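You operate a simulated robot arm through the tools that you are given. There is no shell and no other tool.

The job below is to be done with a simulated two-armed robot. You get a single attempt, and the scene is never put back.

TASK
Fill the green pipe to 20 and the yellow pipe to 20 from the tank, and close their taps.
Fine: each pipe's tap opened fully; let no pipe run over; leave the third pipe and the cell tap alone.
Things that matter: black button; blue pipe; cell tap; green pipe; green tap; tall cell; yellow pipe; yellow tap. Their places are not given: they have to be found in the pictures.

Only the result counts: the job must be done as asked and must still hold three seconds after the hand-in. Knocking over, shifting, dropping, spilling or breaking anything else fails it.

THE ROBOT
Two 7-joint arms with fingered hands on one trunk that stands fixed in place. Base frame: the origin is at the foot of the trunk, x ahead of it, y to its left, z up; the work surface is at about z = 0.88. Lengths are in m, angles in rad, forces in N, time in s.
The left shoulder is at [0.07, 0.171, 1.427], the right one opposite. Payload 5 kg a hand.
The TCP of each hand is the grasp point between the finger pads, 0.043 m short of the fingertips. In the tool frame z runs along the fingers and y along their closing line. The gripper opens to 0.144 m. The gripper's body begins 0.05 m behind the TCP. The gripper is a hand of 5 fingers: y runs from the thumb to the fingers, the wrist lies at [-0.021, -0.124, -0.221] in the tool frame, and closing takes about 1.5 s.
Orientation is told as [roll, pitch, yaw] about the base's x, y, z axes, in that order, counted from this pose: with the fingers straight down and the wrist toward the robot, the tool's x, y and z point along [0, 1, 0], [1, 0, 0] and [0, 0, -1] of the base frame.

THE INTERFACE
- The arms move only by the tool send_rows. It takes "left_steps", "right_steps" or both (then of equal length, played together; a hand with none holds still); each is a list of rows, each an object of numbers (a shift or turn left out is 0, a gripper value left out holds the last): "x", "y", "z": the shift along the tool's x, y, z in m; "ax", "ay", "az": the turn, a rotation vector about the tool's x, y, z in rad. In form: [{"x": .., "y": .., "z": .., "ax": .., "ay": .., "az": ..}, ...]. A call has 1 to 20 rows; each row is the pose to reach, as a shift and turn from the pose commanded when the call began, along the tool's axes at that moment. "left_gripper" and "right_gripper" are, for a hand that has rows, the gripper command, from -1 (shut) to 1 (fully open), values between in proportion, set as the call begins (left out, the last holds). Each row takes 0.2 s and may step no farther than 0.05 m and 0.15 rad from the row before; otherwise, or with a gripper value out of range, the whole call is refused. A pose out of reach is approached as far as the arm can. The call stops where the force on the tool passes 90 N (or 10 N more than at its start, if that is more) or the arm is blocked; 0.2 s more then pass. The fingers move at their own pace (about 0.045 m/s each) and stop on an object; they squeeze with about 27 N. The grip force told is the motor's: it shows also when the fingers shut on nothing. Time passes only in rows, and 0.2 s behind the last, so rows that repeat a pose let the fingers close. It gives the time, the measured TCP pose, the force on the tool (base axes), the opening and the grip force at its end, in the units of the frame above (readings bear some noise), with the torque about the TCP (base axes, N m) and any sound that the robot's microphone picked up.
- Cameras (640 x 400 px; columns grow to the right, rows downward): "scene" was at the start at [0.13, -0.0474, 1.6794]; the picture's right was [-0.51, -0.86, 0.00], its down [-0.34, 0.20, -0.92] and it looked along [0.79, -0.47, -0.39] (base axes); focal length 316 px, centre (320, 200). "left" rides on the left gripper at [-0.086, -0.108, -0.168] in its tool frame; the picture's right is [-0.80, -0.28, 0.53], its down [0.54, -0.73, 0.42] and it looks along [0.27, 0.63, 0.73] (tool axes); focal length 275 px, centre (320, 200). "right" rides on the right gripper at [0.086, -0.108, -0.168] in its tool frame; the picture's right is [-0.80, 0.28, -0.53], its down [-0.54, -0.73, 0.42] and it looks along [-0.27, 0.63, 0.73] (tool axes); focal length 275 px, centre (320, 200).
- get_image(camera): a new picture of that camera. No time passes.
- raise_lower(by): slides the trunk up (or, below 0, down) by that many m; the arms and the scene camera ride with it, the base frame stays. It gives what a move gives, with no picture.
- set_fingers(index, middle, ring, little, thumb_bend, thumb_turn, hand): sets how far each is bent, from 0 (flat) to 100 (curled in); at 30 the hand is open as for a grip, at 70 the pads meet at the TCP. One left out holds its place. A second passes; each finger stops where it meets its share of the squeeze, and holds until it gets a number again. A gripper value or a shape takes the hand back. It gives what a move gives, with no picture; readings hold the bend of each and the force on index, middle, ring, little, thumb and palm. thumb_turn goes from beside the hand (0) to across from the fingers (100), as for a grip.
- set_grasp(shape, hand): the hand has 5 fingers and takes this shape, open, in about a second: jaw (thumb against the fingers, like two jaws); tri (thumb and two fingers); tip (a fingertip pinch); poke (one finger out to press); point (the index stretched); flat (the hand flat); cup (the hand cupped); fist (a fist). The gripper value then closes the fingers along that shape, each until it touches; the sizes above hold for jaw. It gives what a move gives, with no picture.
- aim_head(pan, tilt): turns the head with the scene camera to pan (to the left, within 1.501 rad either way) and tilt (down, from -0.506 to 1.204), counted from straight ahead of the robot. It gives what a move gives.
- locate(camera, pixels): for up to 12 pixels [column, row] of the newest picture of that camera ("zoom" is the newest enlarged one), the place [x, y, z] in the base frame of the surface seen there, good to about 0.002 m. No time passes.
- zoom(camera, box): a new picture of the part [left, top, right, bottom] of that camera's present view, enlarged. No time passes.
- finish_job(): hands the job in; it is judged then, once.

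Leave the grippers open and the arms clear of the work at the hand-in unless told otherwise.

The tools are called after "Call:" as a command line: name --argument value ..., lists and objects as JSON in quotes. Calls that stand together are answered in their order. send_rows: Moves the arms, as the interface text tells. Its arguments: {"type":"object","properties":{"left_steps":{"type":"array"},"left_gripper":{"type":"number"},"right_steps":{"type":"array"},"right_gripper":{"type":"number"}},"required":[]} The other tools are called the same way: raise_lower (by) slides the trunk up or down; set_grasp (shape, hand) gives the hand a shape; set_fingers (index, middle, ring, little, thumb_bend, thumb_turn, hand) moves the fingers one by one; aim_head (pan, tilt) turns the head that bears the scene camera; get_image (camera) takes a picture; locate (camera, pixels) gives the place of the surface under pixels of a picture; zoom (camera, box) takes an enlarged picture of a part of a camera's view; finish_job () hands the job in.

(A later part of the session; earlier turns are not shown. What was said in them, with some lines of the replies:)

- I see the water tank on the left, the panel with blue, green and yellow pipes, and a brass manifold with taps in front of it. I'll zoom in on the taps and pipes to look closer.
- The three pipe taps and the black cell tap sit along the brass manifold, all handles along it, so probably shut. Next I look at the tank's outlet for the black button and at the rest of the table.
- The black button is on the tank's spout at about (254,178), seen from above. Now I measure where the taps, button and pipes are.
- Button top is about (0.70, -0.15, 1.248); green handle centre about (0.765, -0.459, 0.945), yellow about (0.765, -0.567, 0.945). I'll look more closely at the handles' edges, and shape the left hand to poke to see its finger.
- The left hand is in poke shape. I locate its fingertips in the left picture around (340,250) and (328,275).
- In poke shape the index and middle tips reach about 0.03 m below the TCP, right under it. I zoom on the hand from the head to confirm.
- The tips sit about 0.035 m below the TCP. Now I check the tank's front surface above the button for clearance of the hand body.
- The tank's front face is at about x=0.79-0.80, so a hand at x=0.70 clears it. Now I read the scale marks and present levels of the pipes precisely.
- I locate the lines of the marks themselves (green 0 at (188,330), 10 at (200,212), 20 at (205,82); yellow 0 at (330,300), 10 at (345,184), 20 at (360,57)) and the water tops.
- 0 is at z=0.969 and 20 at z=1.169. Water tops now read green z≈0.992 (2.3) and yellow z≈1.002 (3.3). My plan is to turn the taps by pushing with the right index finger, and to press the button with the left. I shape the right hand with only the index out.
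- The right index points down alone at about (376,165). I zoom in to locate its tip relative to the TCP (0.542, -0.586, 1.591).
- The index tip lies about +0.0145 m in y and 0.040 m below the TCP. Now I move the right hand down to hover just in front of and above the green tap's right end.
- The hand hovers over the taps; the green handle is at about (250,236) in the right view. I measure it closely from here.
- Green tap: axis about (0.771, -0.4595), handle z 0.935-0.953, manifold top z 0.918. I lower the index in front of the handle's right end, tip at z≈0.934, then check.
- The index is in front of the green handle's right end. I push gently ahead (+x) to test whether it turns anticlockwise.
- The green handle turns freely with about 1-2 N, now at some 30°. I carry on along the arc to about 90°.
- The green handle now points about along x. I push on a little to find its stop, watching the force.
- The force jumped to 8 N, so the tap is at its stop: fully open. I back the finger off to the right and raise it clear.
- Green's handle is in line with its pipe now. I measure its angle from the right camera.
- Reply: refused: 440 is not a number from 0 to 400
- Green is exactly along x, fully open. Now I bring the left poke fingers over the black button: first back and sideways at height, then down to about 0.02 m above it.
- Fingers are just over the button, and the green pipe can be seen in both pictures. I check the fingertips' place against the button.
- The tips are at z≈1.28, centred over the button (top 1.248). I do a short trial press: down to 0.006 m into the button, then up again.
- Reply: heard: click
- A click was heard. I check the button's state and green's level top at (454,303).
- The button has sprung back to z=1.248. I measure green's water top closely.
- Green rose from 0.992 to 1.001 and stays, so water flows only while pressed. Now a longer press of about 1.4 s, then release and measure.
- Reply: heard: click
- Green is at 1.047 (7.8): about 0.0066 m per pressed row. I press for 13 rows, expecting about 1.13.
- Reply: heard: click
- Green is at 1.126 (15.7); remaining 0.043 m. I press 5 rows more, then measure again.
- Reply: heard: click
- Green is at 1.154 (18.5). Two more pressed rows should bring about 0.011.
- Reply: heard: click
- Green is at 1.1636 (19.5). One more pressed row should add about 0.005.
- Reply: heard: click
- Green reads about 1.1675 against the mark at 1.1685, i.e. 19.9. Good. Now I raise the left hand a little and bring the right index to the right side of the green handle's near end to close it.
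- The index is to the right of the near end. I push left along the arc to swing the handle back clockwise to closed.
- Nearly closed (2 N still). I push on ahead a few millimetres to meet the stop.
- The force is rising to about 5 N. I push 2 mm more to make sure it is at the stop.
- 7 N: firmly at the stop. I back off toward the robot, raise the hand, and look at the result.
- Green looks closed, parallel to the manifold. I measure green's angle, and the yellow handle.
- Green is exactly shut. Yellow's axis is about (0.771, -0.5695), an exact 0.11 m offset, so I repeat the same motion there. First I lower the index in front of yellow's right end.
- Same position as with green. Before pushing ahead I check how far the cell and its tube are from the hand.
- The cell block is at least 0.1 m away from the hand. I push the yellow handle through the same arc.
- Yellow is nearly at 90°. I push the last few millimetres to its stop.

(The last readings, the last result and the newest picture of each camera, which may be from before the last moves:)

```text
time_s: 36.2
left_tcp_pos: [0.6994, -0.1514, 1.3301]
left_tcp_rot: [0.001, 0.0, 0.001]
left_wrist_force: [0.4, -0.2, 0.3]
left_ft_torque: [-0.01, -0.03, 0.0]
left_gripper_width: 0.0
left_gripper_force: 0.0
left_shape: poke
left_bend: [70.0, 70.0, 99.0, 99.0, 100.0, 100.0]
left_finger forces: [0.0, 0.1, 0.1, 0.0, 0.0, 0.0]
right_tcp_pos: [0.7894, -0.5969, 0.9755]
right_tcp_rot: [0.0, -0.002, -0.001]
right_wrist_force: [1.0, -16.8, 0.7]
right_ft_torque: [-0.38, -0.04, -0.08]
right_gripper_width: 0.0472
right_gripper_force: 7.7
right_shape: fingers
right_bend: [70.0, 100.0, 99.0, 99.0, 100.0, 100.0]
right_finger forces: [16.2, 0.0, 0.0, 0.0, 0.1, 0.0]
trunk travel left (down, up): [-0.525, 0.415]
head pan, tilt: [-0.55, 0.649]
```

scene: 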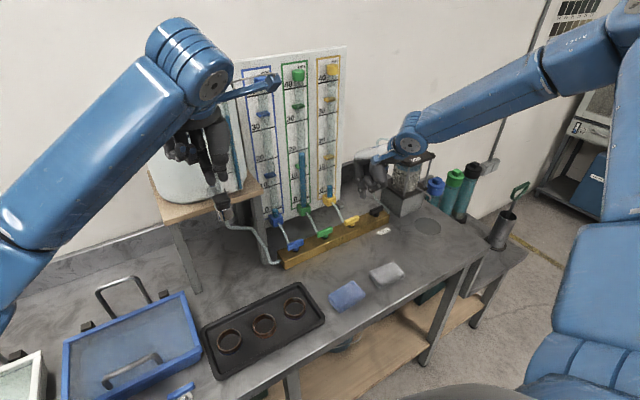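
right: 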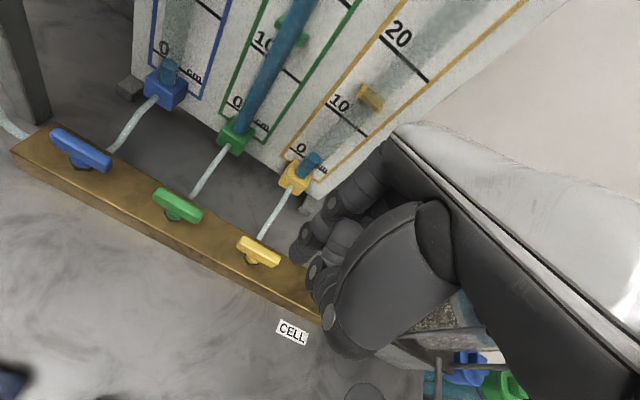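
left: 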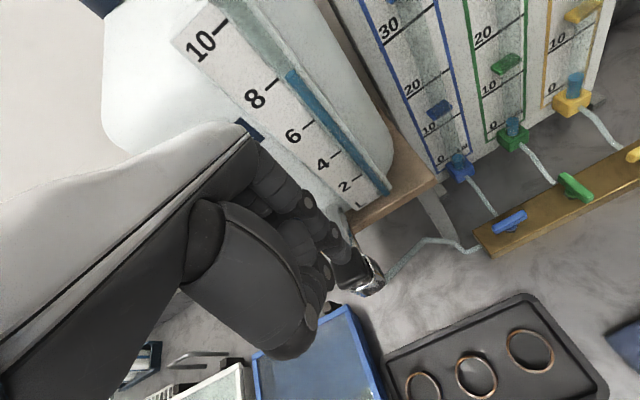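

17 N: yellow is fully open at its stop. I back off to the right a bit, raise, and draw the hand back toward the robot.

Call:
send_rows --right_steps '[{"x": -0.006}, {"x": -0.012}, {"x": -0.012, "z": -0.04}, {"x": -0.02, "y": -0.02, "z": -0.08}, {"x": -0.025, "y": -0.045, "z": -0.11}, {"x": -0.025, "y": -0.07, "z": -0.13}]' --left_steps '[{"z": 0.01}, {"z": 0.02}, {"z": 0.03}, {"z": 0.03}, {"z": 0.03}, {"z": 0.03}]'

Call:
zoom --camera "right" --box '[140, 180, 290, 274]'

Call:
get_image --camera "scene"

Call:
zoom --camera "scene" --box '[310, 170, 350, 210]'

```text
time_s: 37.6
left_tcp_pos: [0.6989, -0.1494, 1.302]
left_tcp_rot: [-0.001, -0.002, -0.001]
left_wrist_force: [-0.3, -0.2, 0.4]
left_ft_torque: [-0.01, -0.03, 0.02]
left_gripper_width: 0.0003
left_gripper_force: 0.0
left_shape: poke
left_bend: [70.0, 70.0, 99.0, 99.0, 100.0, 100.0]
left_finger forces: [0.0, 0.0, 0.0, 0.0, 0.0, 0.0]
right_tcp_pos: [0.7166, -0.6185, 1.107]
right_tcp_rot: [0.002, -0.002, -0.001]
right_wrist_force: [-1.5, 1.2, 0.2]
right_ft_torque: [-0.01, 0.02, -0.04]
right_gripper_width: 0.0487
right_gripper_force: 0.2
right_shape: fingers
right_bend: [70.0, 100.0, 99.0, 99.0, 100.0, 100.0]
right_finger forces: [0.0, 0.1, 0.1, 0.0, 0.1, 0.0]
trunk travel left (down, up): [-0.525, 0.415]
head pan, tilt: [-0.55, 0.649]
```

```text
4.26 times, centred on (215, 227) of right
```

zoom: 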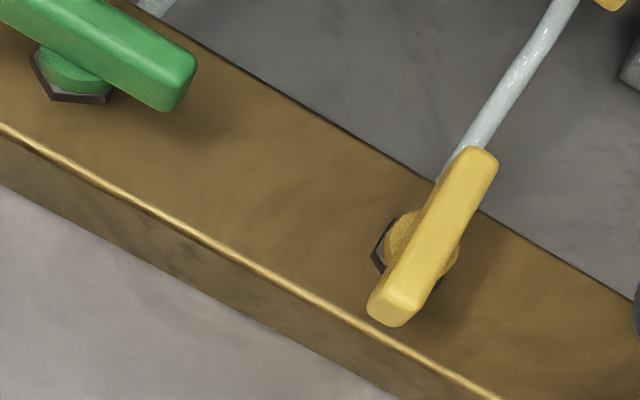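

```text
taken
```

scene: 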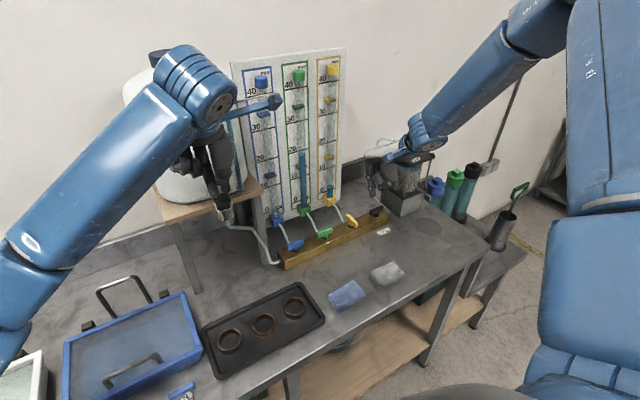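

```text
10.00 times, centred on (330, 190) of scene
```

zoom: 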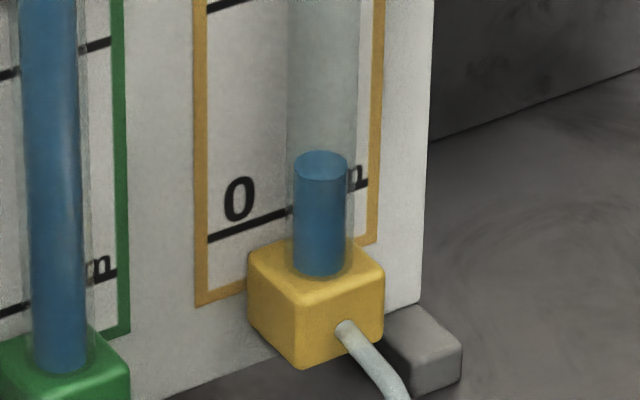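

Yellow is in line with its pipe: open. Its level is about 1.0025. I press for 15 rows first.

Call:
send_rows --left_steps '[{"z": 0.018}, {"z": 0.018}, {"z": 0.018}, {"z": 0.018}, {"z": 0.018}, {"z": 0.018}, {"z": 0.018}, {"z": 0.018}, {"z": 0.018}, {"z": 0.018}, {"z": 0.018}, {"z": 0.018}, {"z": 0.018}, {"z": 0.018}, {"z": 0.018}, {"z": 0}]'

Call:
zoom --camera "scene" --box '[275, 120, 345, 220]'

```text
time_s: 41.0
left_tcp_pos: [0.7, -0.1504, 1.2966]
left_tcp_rot: [0.003, 0.006, -0.002]
left_wrist_force: [0.4, 0.2, -0.2]
left_ft_torque: [0.03, 0.01, 0.04]
left_gripper_width: 0.0001
left_gripper_force: 0.0
left_shape: poke
left_bend: [70.0, 70.0, 99.0, 99.0, 100.0, 100.0]
left_finger forces: [0.0, 0.2, 0.0, 0.0, 0.0, 0.1]
right_tcp_pos: [0.718, -0.6197, 1.1047]
right_tcp_rot: [0.0, 0.001, -0.001]
right_wrist_force: [0.0, -1.2, 0.0]
right_ft_torque: [0.01, -0.01, 0.0]
right_gripper_width: 0.0492
right_gripper_force: 0.0
right_shape: fingers
right_bend: [70.0, 100.0, 99.0, 99.0, 100.0, 100.0]
right_finger forces: [0.1, 0.0, 0.0, 0.0, 0.1, 0.0]
trunk travel left (down, up): [-0.525, 0.415]
head pan, tilt: [-0.55, 0.649]
heard: click
```

```text
4.00 times, centred on (310, 170) of scene
```

zoom: 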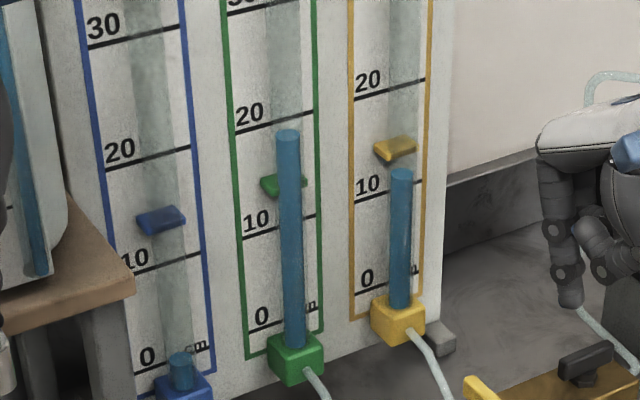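

Call:
locate --camera "zoom" --pixels '[[402, 170], [402, 172], [402, 174], [398, 173], [406, 172], [288, 132], [288, 134]]'

```text
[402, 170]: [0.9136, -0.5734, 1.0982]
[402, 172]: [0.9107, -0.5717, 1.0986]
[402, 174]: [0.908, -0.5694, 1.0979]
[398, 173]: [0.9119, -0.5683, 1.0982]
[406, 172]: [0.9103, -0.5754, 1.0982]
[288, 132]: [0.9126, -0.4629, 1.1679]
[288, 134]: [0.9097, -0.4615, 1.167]
```

Yellow is at 1.098 (13.0), green holds at 1.1675. I press 10 rows more.

Call:
send_rows --left_steps '[{"z": 0.018}, {"z": 0.018}, {"z": 0.018}, {"z": 0.018}, {"z": 0.018}, {"z": 0.018}, {"z": 0.018}, {"z": 0.018}, {"z": 0.018}, {"z": 0.018}, {"z": 0}]'

Call:
zoom --camera "scene" --box '[305, 115, 345, 155]'

Call:
locate --camera "zoom" --pixels '[[360, 220], [360, 230], [360, 240], [360, 250], [360, 260], [360, 270], [360, 280]]'

```text
time_s: 43.4
left_tcp_pos: [0.7004, -0.1504, 1.2969]
left_tcp_rot: [0.001, 0.005, 0.001]
left_wrist_force: [0.6, 0.5, 0.9]
left_ft_torque: [-0.01, 0.0, -0.04]
left_gripper_width: 0.0002
left_gripper_force: 0.0
left_shape: poke
left_bend: [70.0, 70.0, 99.0, 99.0, 100.0, 100.0]
left_finger forces: [0.0, 0.0, 0.0, 0.0, 0.1, 0.0]
right_tcp_pos: [0.7187, -0.6177, 1.104]
right_tcp_rot: [0.0, -0.001, 0.001]
right_wrist_force: [0.6, 0.7, -0.5]
right_ft_torque: [0.01, 0.03, -0.01]
right_gripper_width: 0.0488
right_gripper_force: 0.0
right_shape: fingers
right_bend: [70.0, 100.0, 99.0, 99.0, 100.0, 100.0]
right_finger forces: [0.0, 0.1, 0.0, 0.0, 0.1, 0.0]
trunk travel left (down, up): [-0.525, 0.415]
head pan, tilt: [-0.55, 0.649]
heard: click
```

```text
10.00 times, centred on (325, 135) of scene
```

zoom: 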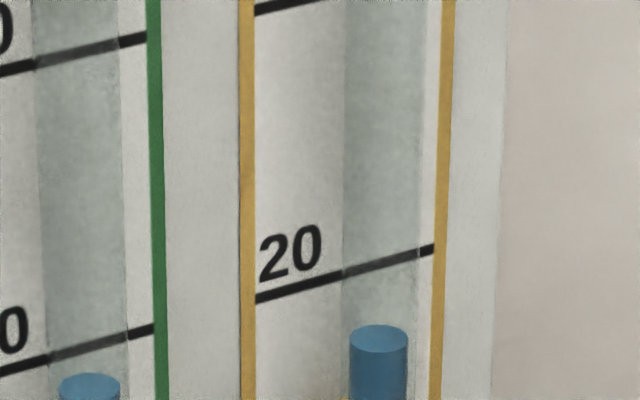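

```text
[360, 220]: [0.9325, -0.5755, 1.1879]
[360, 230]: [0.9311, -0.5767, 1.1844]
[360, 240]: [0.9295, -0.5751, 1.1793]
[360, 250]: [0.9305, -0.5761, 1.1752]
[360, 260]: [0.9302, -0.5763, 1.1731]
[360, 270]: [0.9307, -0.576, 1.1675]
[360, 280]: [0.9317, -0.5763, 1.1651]
```

Call:
locate --camera "zoom" --pixels '[[378, 330], [378, 334], [378, 338], [378, 342], [378, 346], [390, 338], [365, 340], [270, 293], [425, 252]]'

```text
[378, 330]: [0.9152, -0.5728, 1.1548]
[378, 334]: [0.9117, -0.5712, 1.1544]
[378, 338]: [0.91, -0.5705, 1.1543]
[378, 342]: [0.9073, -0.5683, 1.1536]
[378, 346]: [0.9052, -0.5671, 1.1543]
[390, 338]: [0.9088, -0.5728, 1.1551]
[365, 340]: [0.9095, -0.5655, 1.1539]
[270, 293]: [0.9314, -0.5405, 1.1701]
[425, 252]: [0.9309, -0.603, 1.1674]
```

Yellow is at 1.1544 (18.5). Two more pressed rows, as with green.

Call:
send_rows --left_steps '[{"z": 0.018}, {"z": 0.018}, {"z": 0}]'

Call:
zoom --camera "scene" --box '[305, 115, 345, 155]'

Call:
locate --camera "zoom" --pixels '[[378, 300], [378, 304], [378, 308], [378, 312], [378, 316], [378, 320], [390, 314], [365, 314]]'

```text
time_s: 44.2
left_tcp_pos: [0.7008, -0.1497, 1.2989]
left_tcp_rot: [0.001, 0.001, -0.002]
left_wrist_force: [-0.2, 0.3, -0.4]
left_ft_torque: [-0.03, -0.01, 0.03]
left_gripper_width: 0.0
left_gripper_force: 0.1
left_shape: poke
left_bend: [70.0, 70.0, 99.0, 99.0, 100.0, 100.0]
left_finger forces: [0.0, 0.0, 0.0, 0.1, 0.1, 0.1]
right_tcp_pos: [0.7184, -0.618, 1.105]
right_tcp_rot: [0.0, 0.0, 0.001]
right_wrist_force: [-0.3, 0.2, 0.4]
right_ft_torque: [0.01, -0.02, 0.03]
right_gripper_width: 0.0487
right_gripper_force: 0.1
right_shape: fingers
right_bend: [70.0, 100.0, 99.0, 99.0, 100.0, 100.0]
right_finger forces: [0.0, 0.1, 0.0, 0.0, 0.0, 0.1]
trunk travel left (down, up): [-0.525, 0.415]
head pan, tilt: [-0.55, 0.649]
heard: click
```

```text
10.00 times, centred on (325, 135) of scene
```

zoom: 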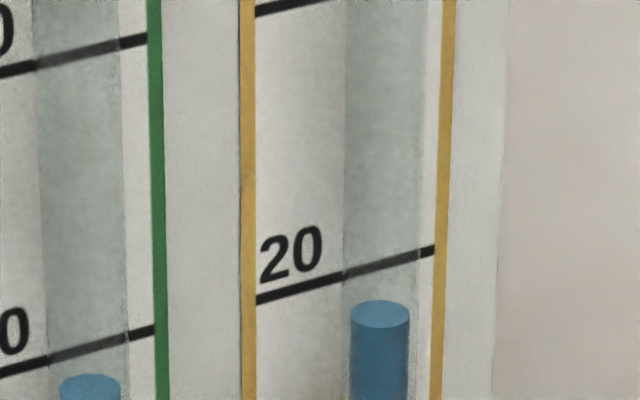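

```text
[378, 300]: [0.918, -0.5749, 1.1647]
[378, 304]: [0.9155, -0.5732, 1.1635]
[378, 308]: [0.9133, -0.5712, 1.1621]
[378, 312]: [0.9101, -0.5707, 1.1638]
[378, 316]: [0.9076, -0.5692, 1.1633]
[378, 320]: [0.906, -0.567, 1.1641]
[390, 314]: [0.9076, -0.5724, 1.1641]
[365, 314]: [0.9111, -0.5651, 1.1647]
```

Yellow is at about 1.1638 (19.5). One more pressed row.

Call:
send_rows --left_steps '[{"z": 0.018}, {"z": 0}]'

Call:
zoom --camera "scene" --box '[305, 115, 345, 155]'

Call:
locate --camera "zoom" --pixels '[[378, 292], [378, 296], [378, 300], [378, 304], [378, 308], [390, 302], [365, 302], [90, 385], [90, 390], [270, 295], [425, 253]]'

```text
time_s: 44.8
left_tcp_pos: [0.7, -0.1507, 1.3003]
left_tcp_rot: [0.0, 0.0, -0.001]
left_wrist_force: [-0.4, 0.5, -0.7]
left_ft_torque: [0.0, -0.01, 0.03]
left_gripper_width: 0.0001
left_gripper_force: 0.1
left_shape: poke
left_bend: [70.0, 70.0, 99.0, 99.0, 100.0, 100.0]
left_finger forces: [0.0, 0.0, 0.0, 0.0, 0.0, 0.0]
right_tcp_pos: [0.7179, -0.617, 1.1063]
right_tcp_rot: [0.001, 0.002, -0.001]
right_wrist_force: [-0.3, -0.5, 0.1]
right_ft_torque: [-0.02, -0.02, -0.02]
right_gripper_width: 0.049
right_gripper_force: 0.2
right_shape: fingers
right_bend: [70.0, 100.0, 99.0, 99.0, 100.0, 100.0]
right_finger forces: [0.0, 0.1, 0.0, 0.0, 0.0, 0.0]
trunk travel left (down, up): [-0.525, 0.415]
head pan, tilt: [-0.55, 0.649]
heard: click
```

```text
10.00 times, centred on (325, 135) of scene
```

zoom: 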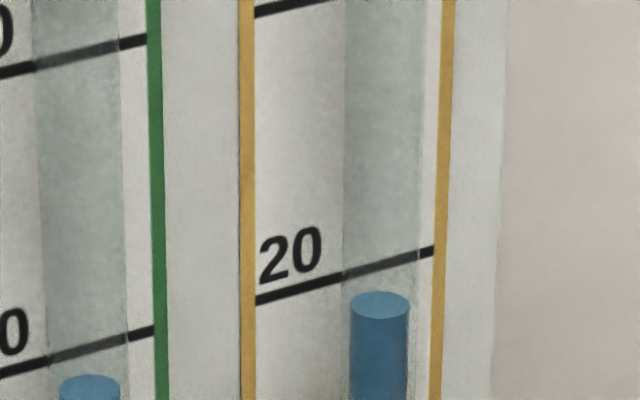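

```text
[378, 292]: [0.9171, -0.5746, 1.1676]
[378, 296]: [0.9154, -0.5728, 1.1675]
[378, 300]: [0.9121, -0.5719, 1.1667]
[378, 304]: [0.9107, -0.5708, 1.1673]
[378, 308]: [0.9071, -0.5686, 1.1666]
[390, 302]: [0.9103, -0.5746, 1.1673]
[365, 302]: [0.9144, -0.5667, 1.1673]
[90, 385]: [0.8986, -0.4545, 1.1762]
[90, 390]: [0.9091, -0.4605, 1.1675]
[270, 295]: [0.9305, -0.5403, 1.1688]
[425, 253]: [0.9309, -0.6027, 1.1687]
```

Yellow reads 1.1672 (19.85). Now the left hand rises from the button and the right index goes to the right side of yellow's near end.

Call:
send_rows --left_steps '[{"z": -0.02}, {"z": -0.05}, {"z": -0.05}, {"z": -0.05}]' --right_steps '[{"x": 0.002, "y": 0.025, "z": 0.03}, {"x": 0.002, "y": 0.0285, "z": 0.07}, {"x": 0.002, "y": 0.0285, "z": 0.11}, {"x": 0.002, "y": 0.0285, "z": 0.131}]'

Call:
zoom --camera "right" --box '[200, 160, 360, 280]'

```text
time_s: 45.8
left_tcp_pos: [0.7019, -0.1501, 1.3491]
left_tcp_rot: [-0.001, 0.002, 0.001]
left_wrist_force: [0.6, 0.6, 0.1]
left_ft_torque: [0.02, 0.04, 0.01]
left_gripper_width: 0.0001
left_gripper_force: 0.1
left_shape: poke
left_bend: [70.0, 70.0, 99.0, 99.0, 100.0, 100.0]
left_finger forces: [0.0, 0.0, 0.0, 0.0, 0.0, 0.0]
right_tcp_pos: [0.7491, -0.618, 0.9731]
right_tcp_rot: [-0.002, 0.0, -0.001]
right_wrist_force: [0.0, 0.7, -0.5]
right_ft_torque: [-0.08, 0.05, -0.01]
right_gripper_width: 0.0484
right_gripper_force: 0.1
right_shape: fingers
right_bend: [70.0, 100.0, 99.0, 99.0, 100.0, 100.0]
right_finger forces: [0.1, 0.1, 0.0, 0.0, 0.0, 0.0]
trunk travel left (down, up): [-0.525, 0.415]
head pan, tilt: [-0.55, 0.649]
```

```text
3.33 times, centred on (280, 220) of right
```

zoom: 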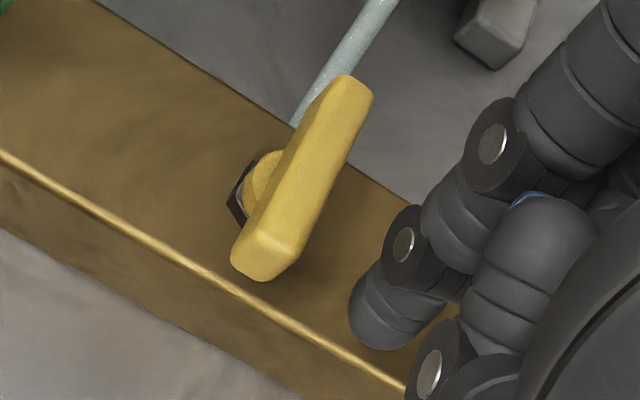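

In place. I push the yellow handle left and ahead along the closing arc, up to the stop.

Call:
send_rows --right_steps '[{"x": 0.009, "y": -0.001}, {"x": 0.0175, "y": -0.0015}, {"x": 0.0232, "y": -0.0048}, {"x": 0.0296, "y": -0.0066}, {"x": 0.0362, "y": -0.0066}, {"x": 0.0426, "y": -0.0049}, {"x": 0.0483, "y": -0.0017}, {"x": 0.053, "y": 0.003}, {"x": 0.0535, "y": 0.005}, {"x": 0.054, "y": 0.007}]'

Call:
zoom --camera "right" --box '[200, 160, 360, 280]'

```text
time_s: 48.0
left_tcp_pos: [0.7001, -0.1497, 1.3498]
left_tcp_rot: [0.001, 0.001, -0.003]
left_wrist_force: [0.2, 0.5, 0.0]
left_ft_torque: [0.01, -0.02, 0.03]
left_gripper_width: 0.0003
left_gripper_force: 0.1
left_shape: poke
left_bend: [70.0, 70.0, 99.0, 99.0, 100.0, 100.0]
left_finger forces: [0.0, 0.0, 0.1, 0.0, 0.0, 0.1]
right_tcp_pos: [0.7531, -0.5634, 0.9758]
right_tcp_rot: [0.0, 0.0, 0.0]
right_wrist_force: [-4.7, 0.1, -0.1]
right_ft_torque: [0.04, 0.12, 0.06]
right_gripper_width: 0.0469
right_gripper_force: 2.7
right_shape: fingers
right_bend: [70.0, 100.0, 99.0, 99.0, 100.0, 100.0]
right_finger forces: [4.6, 0.1, 0.1, 0.0, 0.1, 0.1]
trunk travel left (down, up): [-0.525, 0.415]
head pan, tilt: [-0.55, 0.649]
```

```text
3.33 times, centred on (280, 220) of right
```

zoom: 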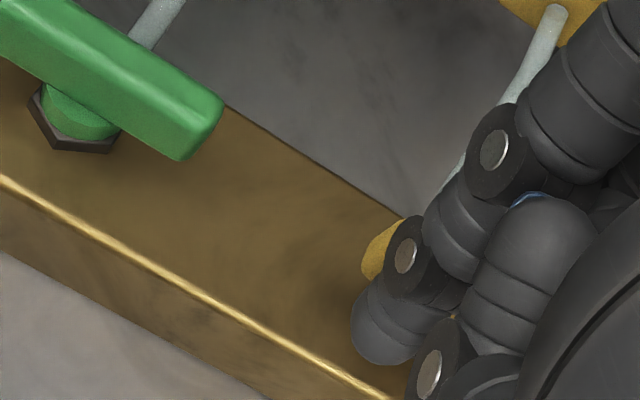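

4.7 N at the stop. I push 3 mm more to seat it, then back off and raise the hand.

Call:
send_rows --right_steps '[{"y": 0.0015}, {"y": 0.003}, {"y": 0.003}]'

Call:
send_rows --right_steps '[{"y": -0.013}, {"y": -0.027}, {"y": -0.027, "z": -0.04}, {"y": -0.03, "z": -0.08}, {"x": -0.03, "y": -0.03, "z": -0.12}, {"x": -0.06, "y": -0.03, "z": -0.14}, {"x": -0.09, "y": -0.03, "z": -0.15}]'

Call:
get_image --camera "right"

Call:
get_image --camera "scene"

Call:
zoom --camera "right" --box '[140, 170, 290, 264]'

```text
time_s: 48.8
left_tcp_pos: [0.7003, -0.1492, 1.3491]
left_tcp_rot: [0.001, 0.001, 0.001]
left_wrist_force: [1.0, 0.5, -0.2]
left_ft_torque: [0.02, -0.01, 0.01]
left_gripper_width: 0.0
left_gripper_force: 0.0
left_shape: poke
left_bend: [70.0, 70.0, 99.0, 99.0, 100.0, 100.0]
left_finger forces: [0.1, 0.0, 0.1, 0.1, 0.0, 0.0]
right_tcp_pos: [0.7554, -0.5637, 0.9738]
right_tcp_rot: [0.0, 0.001, 0.0]
right_wrist_force: [-7.9, 2.6, 1.1]
right_ft_torque: [0.08, 0.16, 0.14]
right_gripper_width: 0.0456
right_gripper_force: 3.7
right_shape: fingers
right_bend: [70.0, 100.0, 99.0, 99.0, 100.0, 100.0]
right_finger forces: [8.3, 0.1, 0.0, 0.1, 0.0, 0.0]
trunk travel left (down, up): [-0.525, 0.415]
head pan, tilt: [-0.55, 0.649]
```

```text
time_s: 50.4
left_tcp_pos: [0.7003, -0.1515, 1.3503]
left_tcp_rot: [0.002, -0.001, -0.001]
left_wrist_force: [0.9, -0.9, -0.5]
left_ft_torque: [0.04, -0.04, -0.05]
left_gripper_width: 0.0
left_gripper_force: 0.0
left_shape: poke
left_bend: [70.0, 70.0, 99.0, 99.0, 100.0, 100.0]
left_finger forces: [0.1, 0.1, 0.0, 0.0, 0.0, 0.0]
right_tcp_pos: [0.7267, -0.6534, 1.1224]
right_tcp_rot: [0.002, -0.001, 0.0]
right_wrist_force: [0.4, 0.1, 0.6]
right_ft_torque: [-0.03, 0.03, 0.01]
right_gripper_width: 0.0485
right_gripper_force: 0.1
right_shape: fingers
right_bend: [70.0, 100.0, 99.0, 99.0, 100.0, 100.0]
right_finger forces: [0.1, 0.0, 0.1, 0.0, 0.0, 0.1]
trunk travel left (down, up): [-0.525, 0.415]
head pan, tilt: [-0.55, 0.649]
```

```text
taken
```

right: 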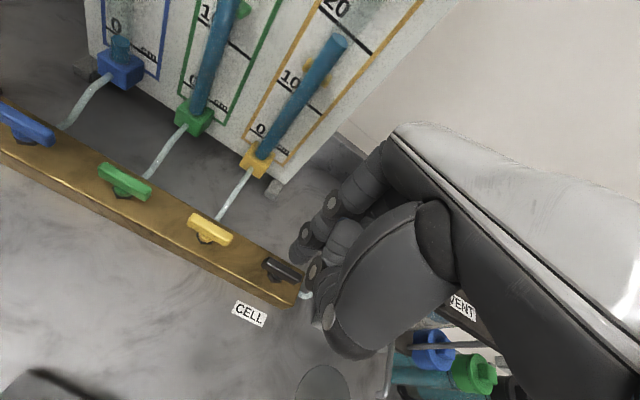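

```text
taken
```

scene: 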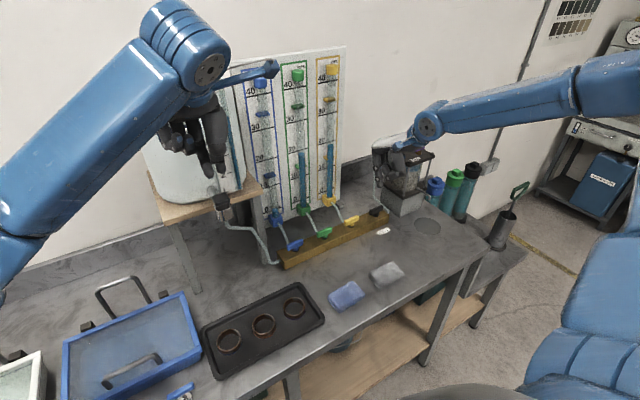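

```text
4.26 times, centred on (215, 217) of right
```

zoom: 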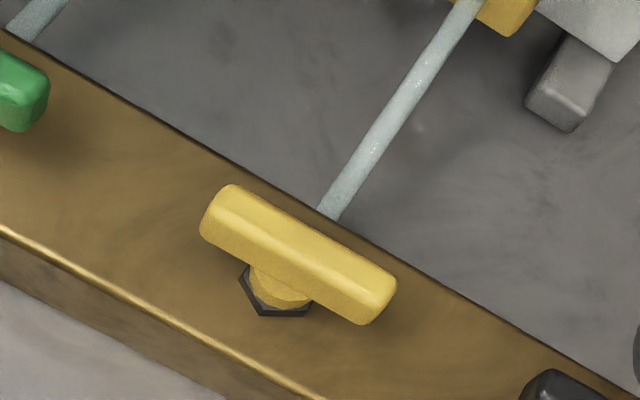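

Call:
locate --camera "zoom" --pixels '[[230, 235], [350, 305], [215, 215], [295, 255], [375, 295]]'

Call:
zoom --camera "scene" --box '[275, 120, 345, 220]'

Call:
locate --camera "zoom" --pixels '[[288, 132], [288, 134], [405, 98], [405, 100], [405, 102], [181, 356]]'

```text
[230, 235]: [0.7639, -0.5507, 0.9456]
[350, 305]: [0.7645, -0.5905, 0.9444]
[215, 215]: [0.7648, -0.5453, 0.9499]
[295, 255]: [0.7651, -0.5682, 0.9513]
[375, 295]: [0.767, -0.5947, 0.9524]
```

```text
4.00 times, centred on (310, 170) of scene
```

zoom: 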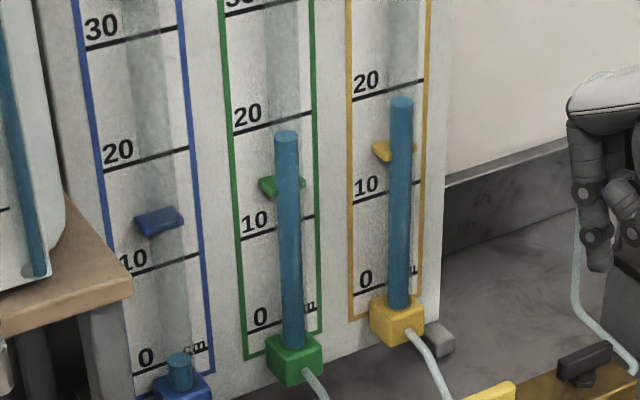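

```text
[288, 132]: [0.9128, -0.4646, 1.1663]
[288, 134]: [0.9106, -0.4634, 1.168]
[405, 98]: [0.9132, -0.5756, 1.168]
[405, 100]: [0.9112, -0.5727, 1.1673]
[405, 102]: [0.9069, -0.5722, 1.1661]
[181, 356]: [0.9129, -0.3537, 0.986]
```

Both taps are shut, both levels are about 19.85, and blue and the cell tap are unchanged. I now raise both arms clear, then open the hands.

Call:
send_rows --left_steps '[{"y": -0.01, "z": -0.04}, {"y": -0.02, "z": -0.08}, {"y": -0.03, "z": -0.12}, {"y": -0.05, "z": -0.16}, {"y": -0.08, "z": -0.19}, {"y": -0.11, "z": -0.21}, {"x": 0.02, "y": -0.14, "z": -0.22}, {"x": 0.04, "y": -0.17, "z": -0.22}]' --right_steps '[{"y": -0.01, "z": -0.04}, {"y": -0.03, "z": -0.08}, {"y": -0.05, "z": -0.12}, {"y": -0.07, "z": -0.16}, {"y": -0.09, "z": -0.2}, {"y": -0.12, "z": -0.24}, {"y": -0.15, "z": -0.28}, {"y": -0.18, "z": -0.32}]'

Call:
set_grasp --hand "left" --shape "jaw"

Call:
set_grasp --hand "right" --shape "jaw"

Call:
get_image --camera "scene"

Call:
zoom --camera "scene" --box '[200, 120, 400, 270]'

```text
time_s: 52.2
left_tcp_pos: [0.5262, -0.1061, 1.5707]
left_tcp_rot: [-0.001, -0.002, -0.002]
left_wrist_force: [-1.4, 0.0, 0.5]
left_ft_torque: [-0.06, -0.09, 0.0]
left_gripper_width: 0.0
left_gripper_force: 0.0
left_shape: poke
left_bend: [70.0, 70.0, 99.0, 99.0, 100.0, 100.0]
left_finger forces: [0.0, 0.0, 0.1, 0.0, 0.0, 0.0]
right_tcp_pos: [0.5417, -0.6526, 1.447]
right_tcp_rot: [0.0, -0.002, 0.0]
right_wrist_force: [-0.8, 0.6, 0.9]
right_ft_torque: [-0.05, -0.06, -0.04]
right_gripper_width: 0.0486
right_gripper_force: 0.0
right_shape: fingers
right_bend: [70.0, 100.0, 99.0, 99.0, 100.0, 100.0]
right_finger forces: [0.0, 0.0, 0.0, 0.0, 0.0, 0.0]
trunk travel left (down, up): [-0.525, 0.415]
head pan, tilt: [-0.55, 0.649]
```

```text
time_s: 53.1
left_tcp_pos: [0.5298, -0.1082, 1.5708]
left_tcp_rot: [-0.001, 0.0, 0.0]
left_wrist_force: [0.3, -0.3, -0.5]
left_ft_torque: [-0.01, 0.02, 0.05]
left_gripper_width: 0.1438
left_gripper_force: 0.0
left_shape: jaw
left_bend: [30.0, 30.0, 30.0, 30.0, 30.0, 98.0]
left_finger forces: [0.0, 0.0, 0.0, 0.0, 0.1, 0.0]
right_tcp_pos: [0.5477, -0.6551, 1.4446]
right_tcp_rot: [0.0, 0.001, -0.001]
right_wrist_force: [0.4, 0.3, -1.0]
right_ft_torque: [-0.01, 0.0, -0.02]
right_gripper_width: 0.0488
right_gripper_force: 0.1
right_shape: fingers
right_bend: [70.0, 100.0, 99.0, 99.0, 100.0, 100.0]
right_finger forces: [0.0, 0.1, 0.0, 0.1, 0.0, 0.1]
trunk travel left (down, up): [-0.525, 0.415]
head pan, tilt: [-0.55, 0.649]
```

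```text
time_s: 54.0
left_tcp_pos: [0.5292, -0.108, 1.5705]
left_tcp_rot: [-0.001, 0.0, 0.001]
left_wrist_force: [0.6, -0.1, 0.5]
left_ft_torque: [0.01, -0.07, -0.03]
left_gripper_width: 0.1439
left_gripper_force: 0.1
left_shape: jaw
left_bend: [30.0, 30.0, 30.0, 30.0, 30.0, 98.0]
left_finger forces: [0.1, 0.1, 0.1, 0.0, 0.0, 0.0]
right_tcp_pos: [0.5455, -0.6547, 1.4464]
right_tcp_rot: [0.0, 0.0, 0.001]
right_wrist_force: [0.0, -0.2, 0.3]
right_ft_torque: [-0.04, -0.01, 0.0]
right_gripper_width: 0.1438
right_gripper_force: 0.1
right_shape: jaw
right_bend: [30.0, 30.0, 30.0, 30.0, 30.0, 98.0]
right_finger forces: [0.0, 0.0, 0.0, 0.1, 0.1, 0.1]
trunk travel left (down, up): [-0.525, 0.415]
head pan, tilt: [-0.55, 0.649]
```

```text
taken
```

scene: 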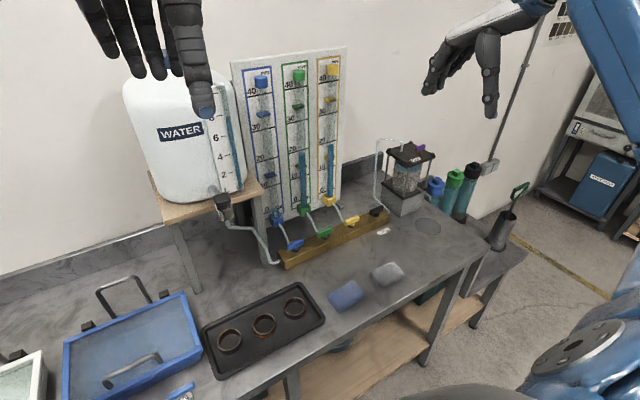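

```text
2.67 times, centred on (300, 195) of scene
```

zoom: 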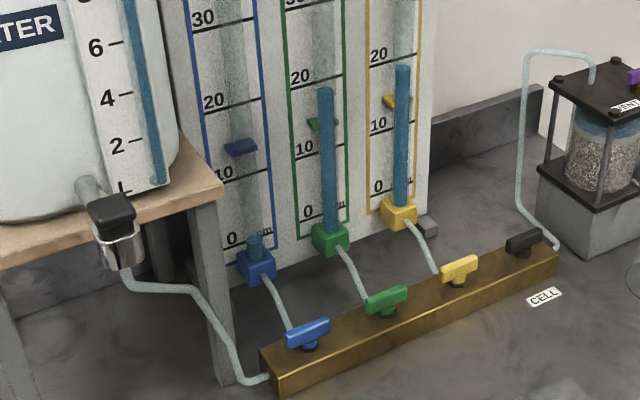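

Both pipes stand at 20 within about 0.15 cm. All taps are shut, the blue pipe and the cell tap have not been touched, and the arms are clear with the hands open. I hand the job in.

Call:
finish_job

```text
The job is handed in.
```

The green and yellow pipes are filled to about 19.85 each against the 20 mark, and both taps are closed. The job has been handed in, but no verdict has come back yet.

- **Taps:** I opened each tap fully to its stop and filled the pipe with short presses of the black button. I then closed the tap back to its stop. Afterwards both handles measured parallel to the brass block, or within about 2 mm of it.
- **Levels:** The last readings were green about 1.167 m and yellow about 1.167 m, with the 20 mark at about 1.169 m. Nothing ran over.
- **Left alone:** I did not touch the blue pipe or the cell tap, and both look the same as at the start.
- **Arms:** Both are raised clear of the table with the hands open.
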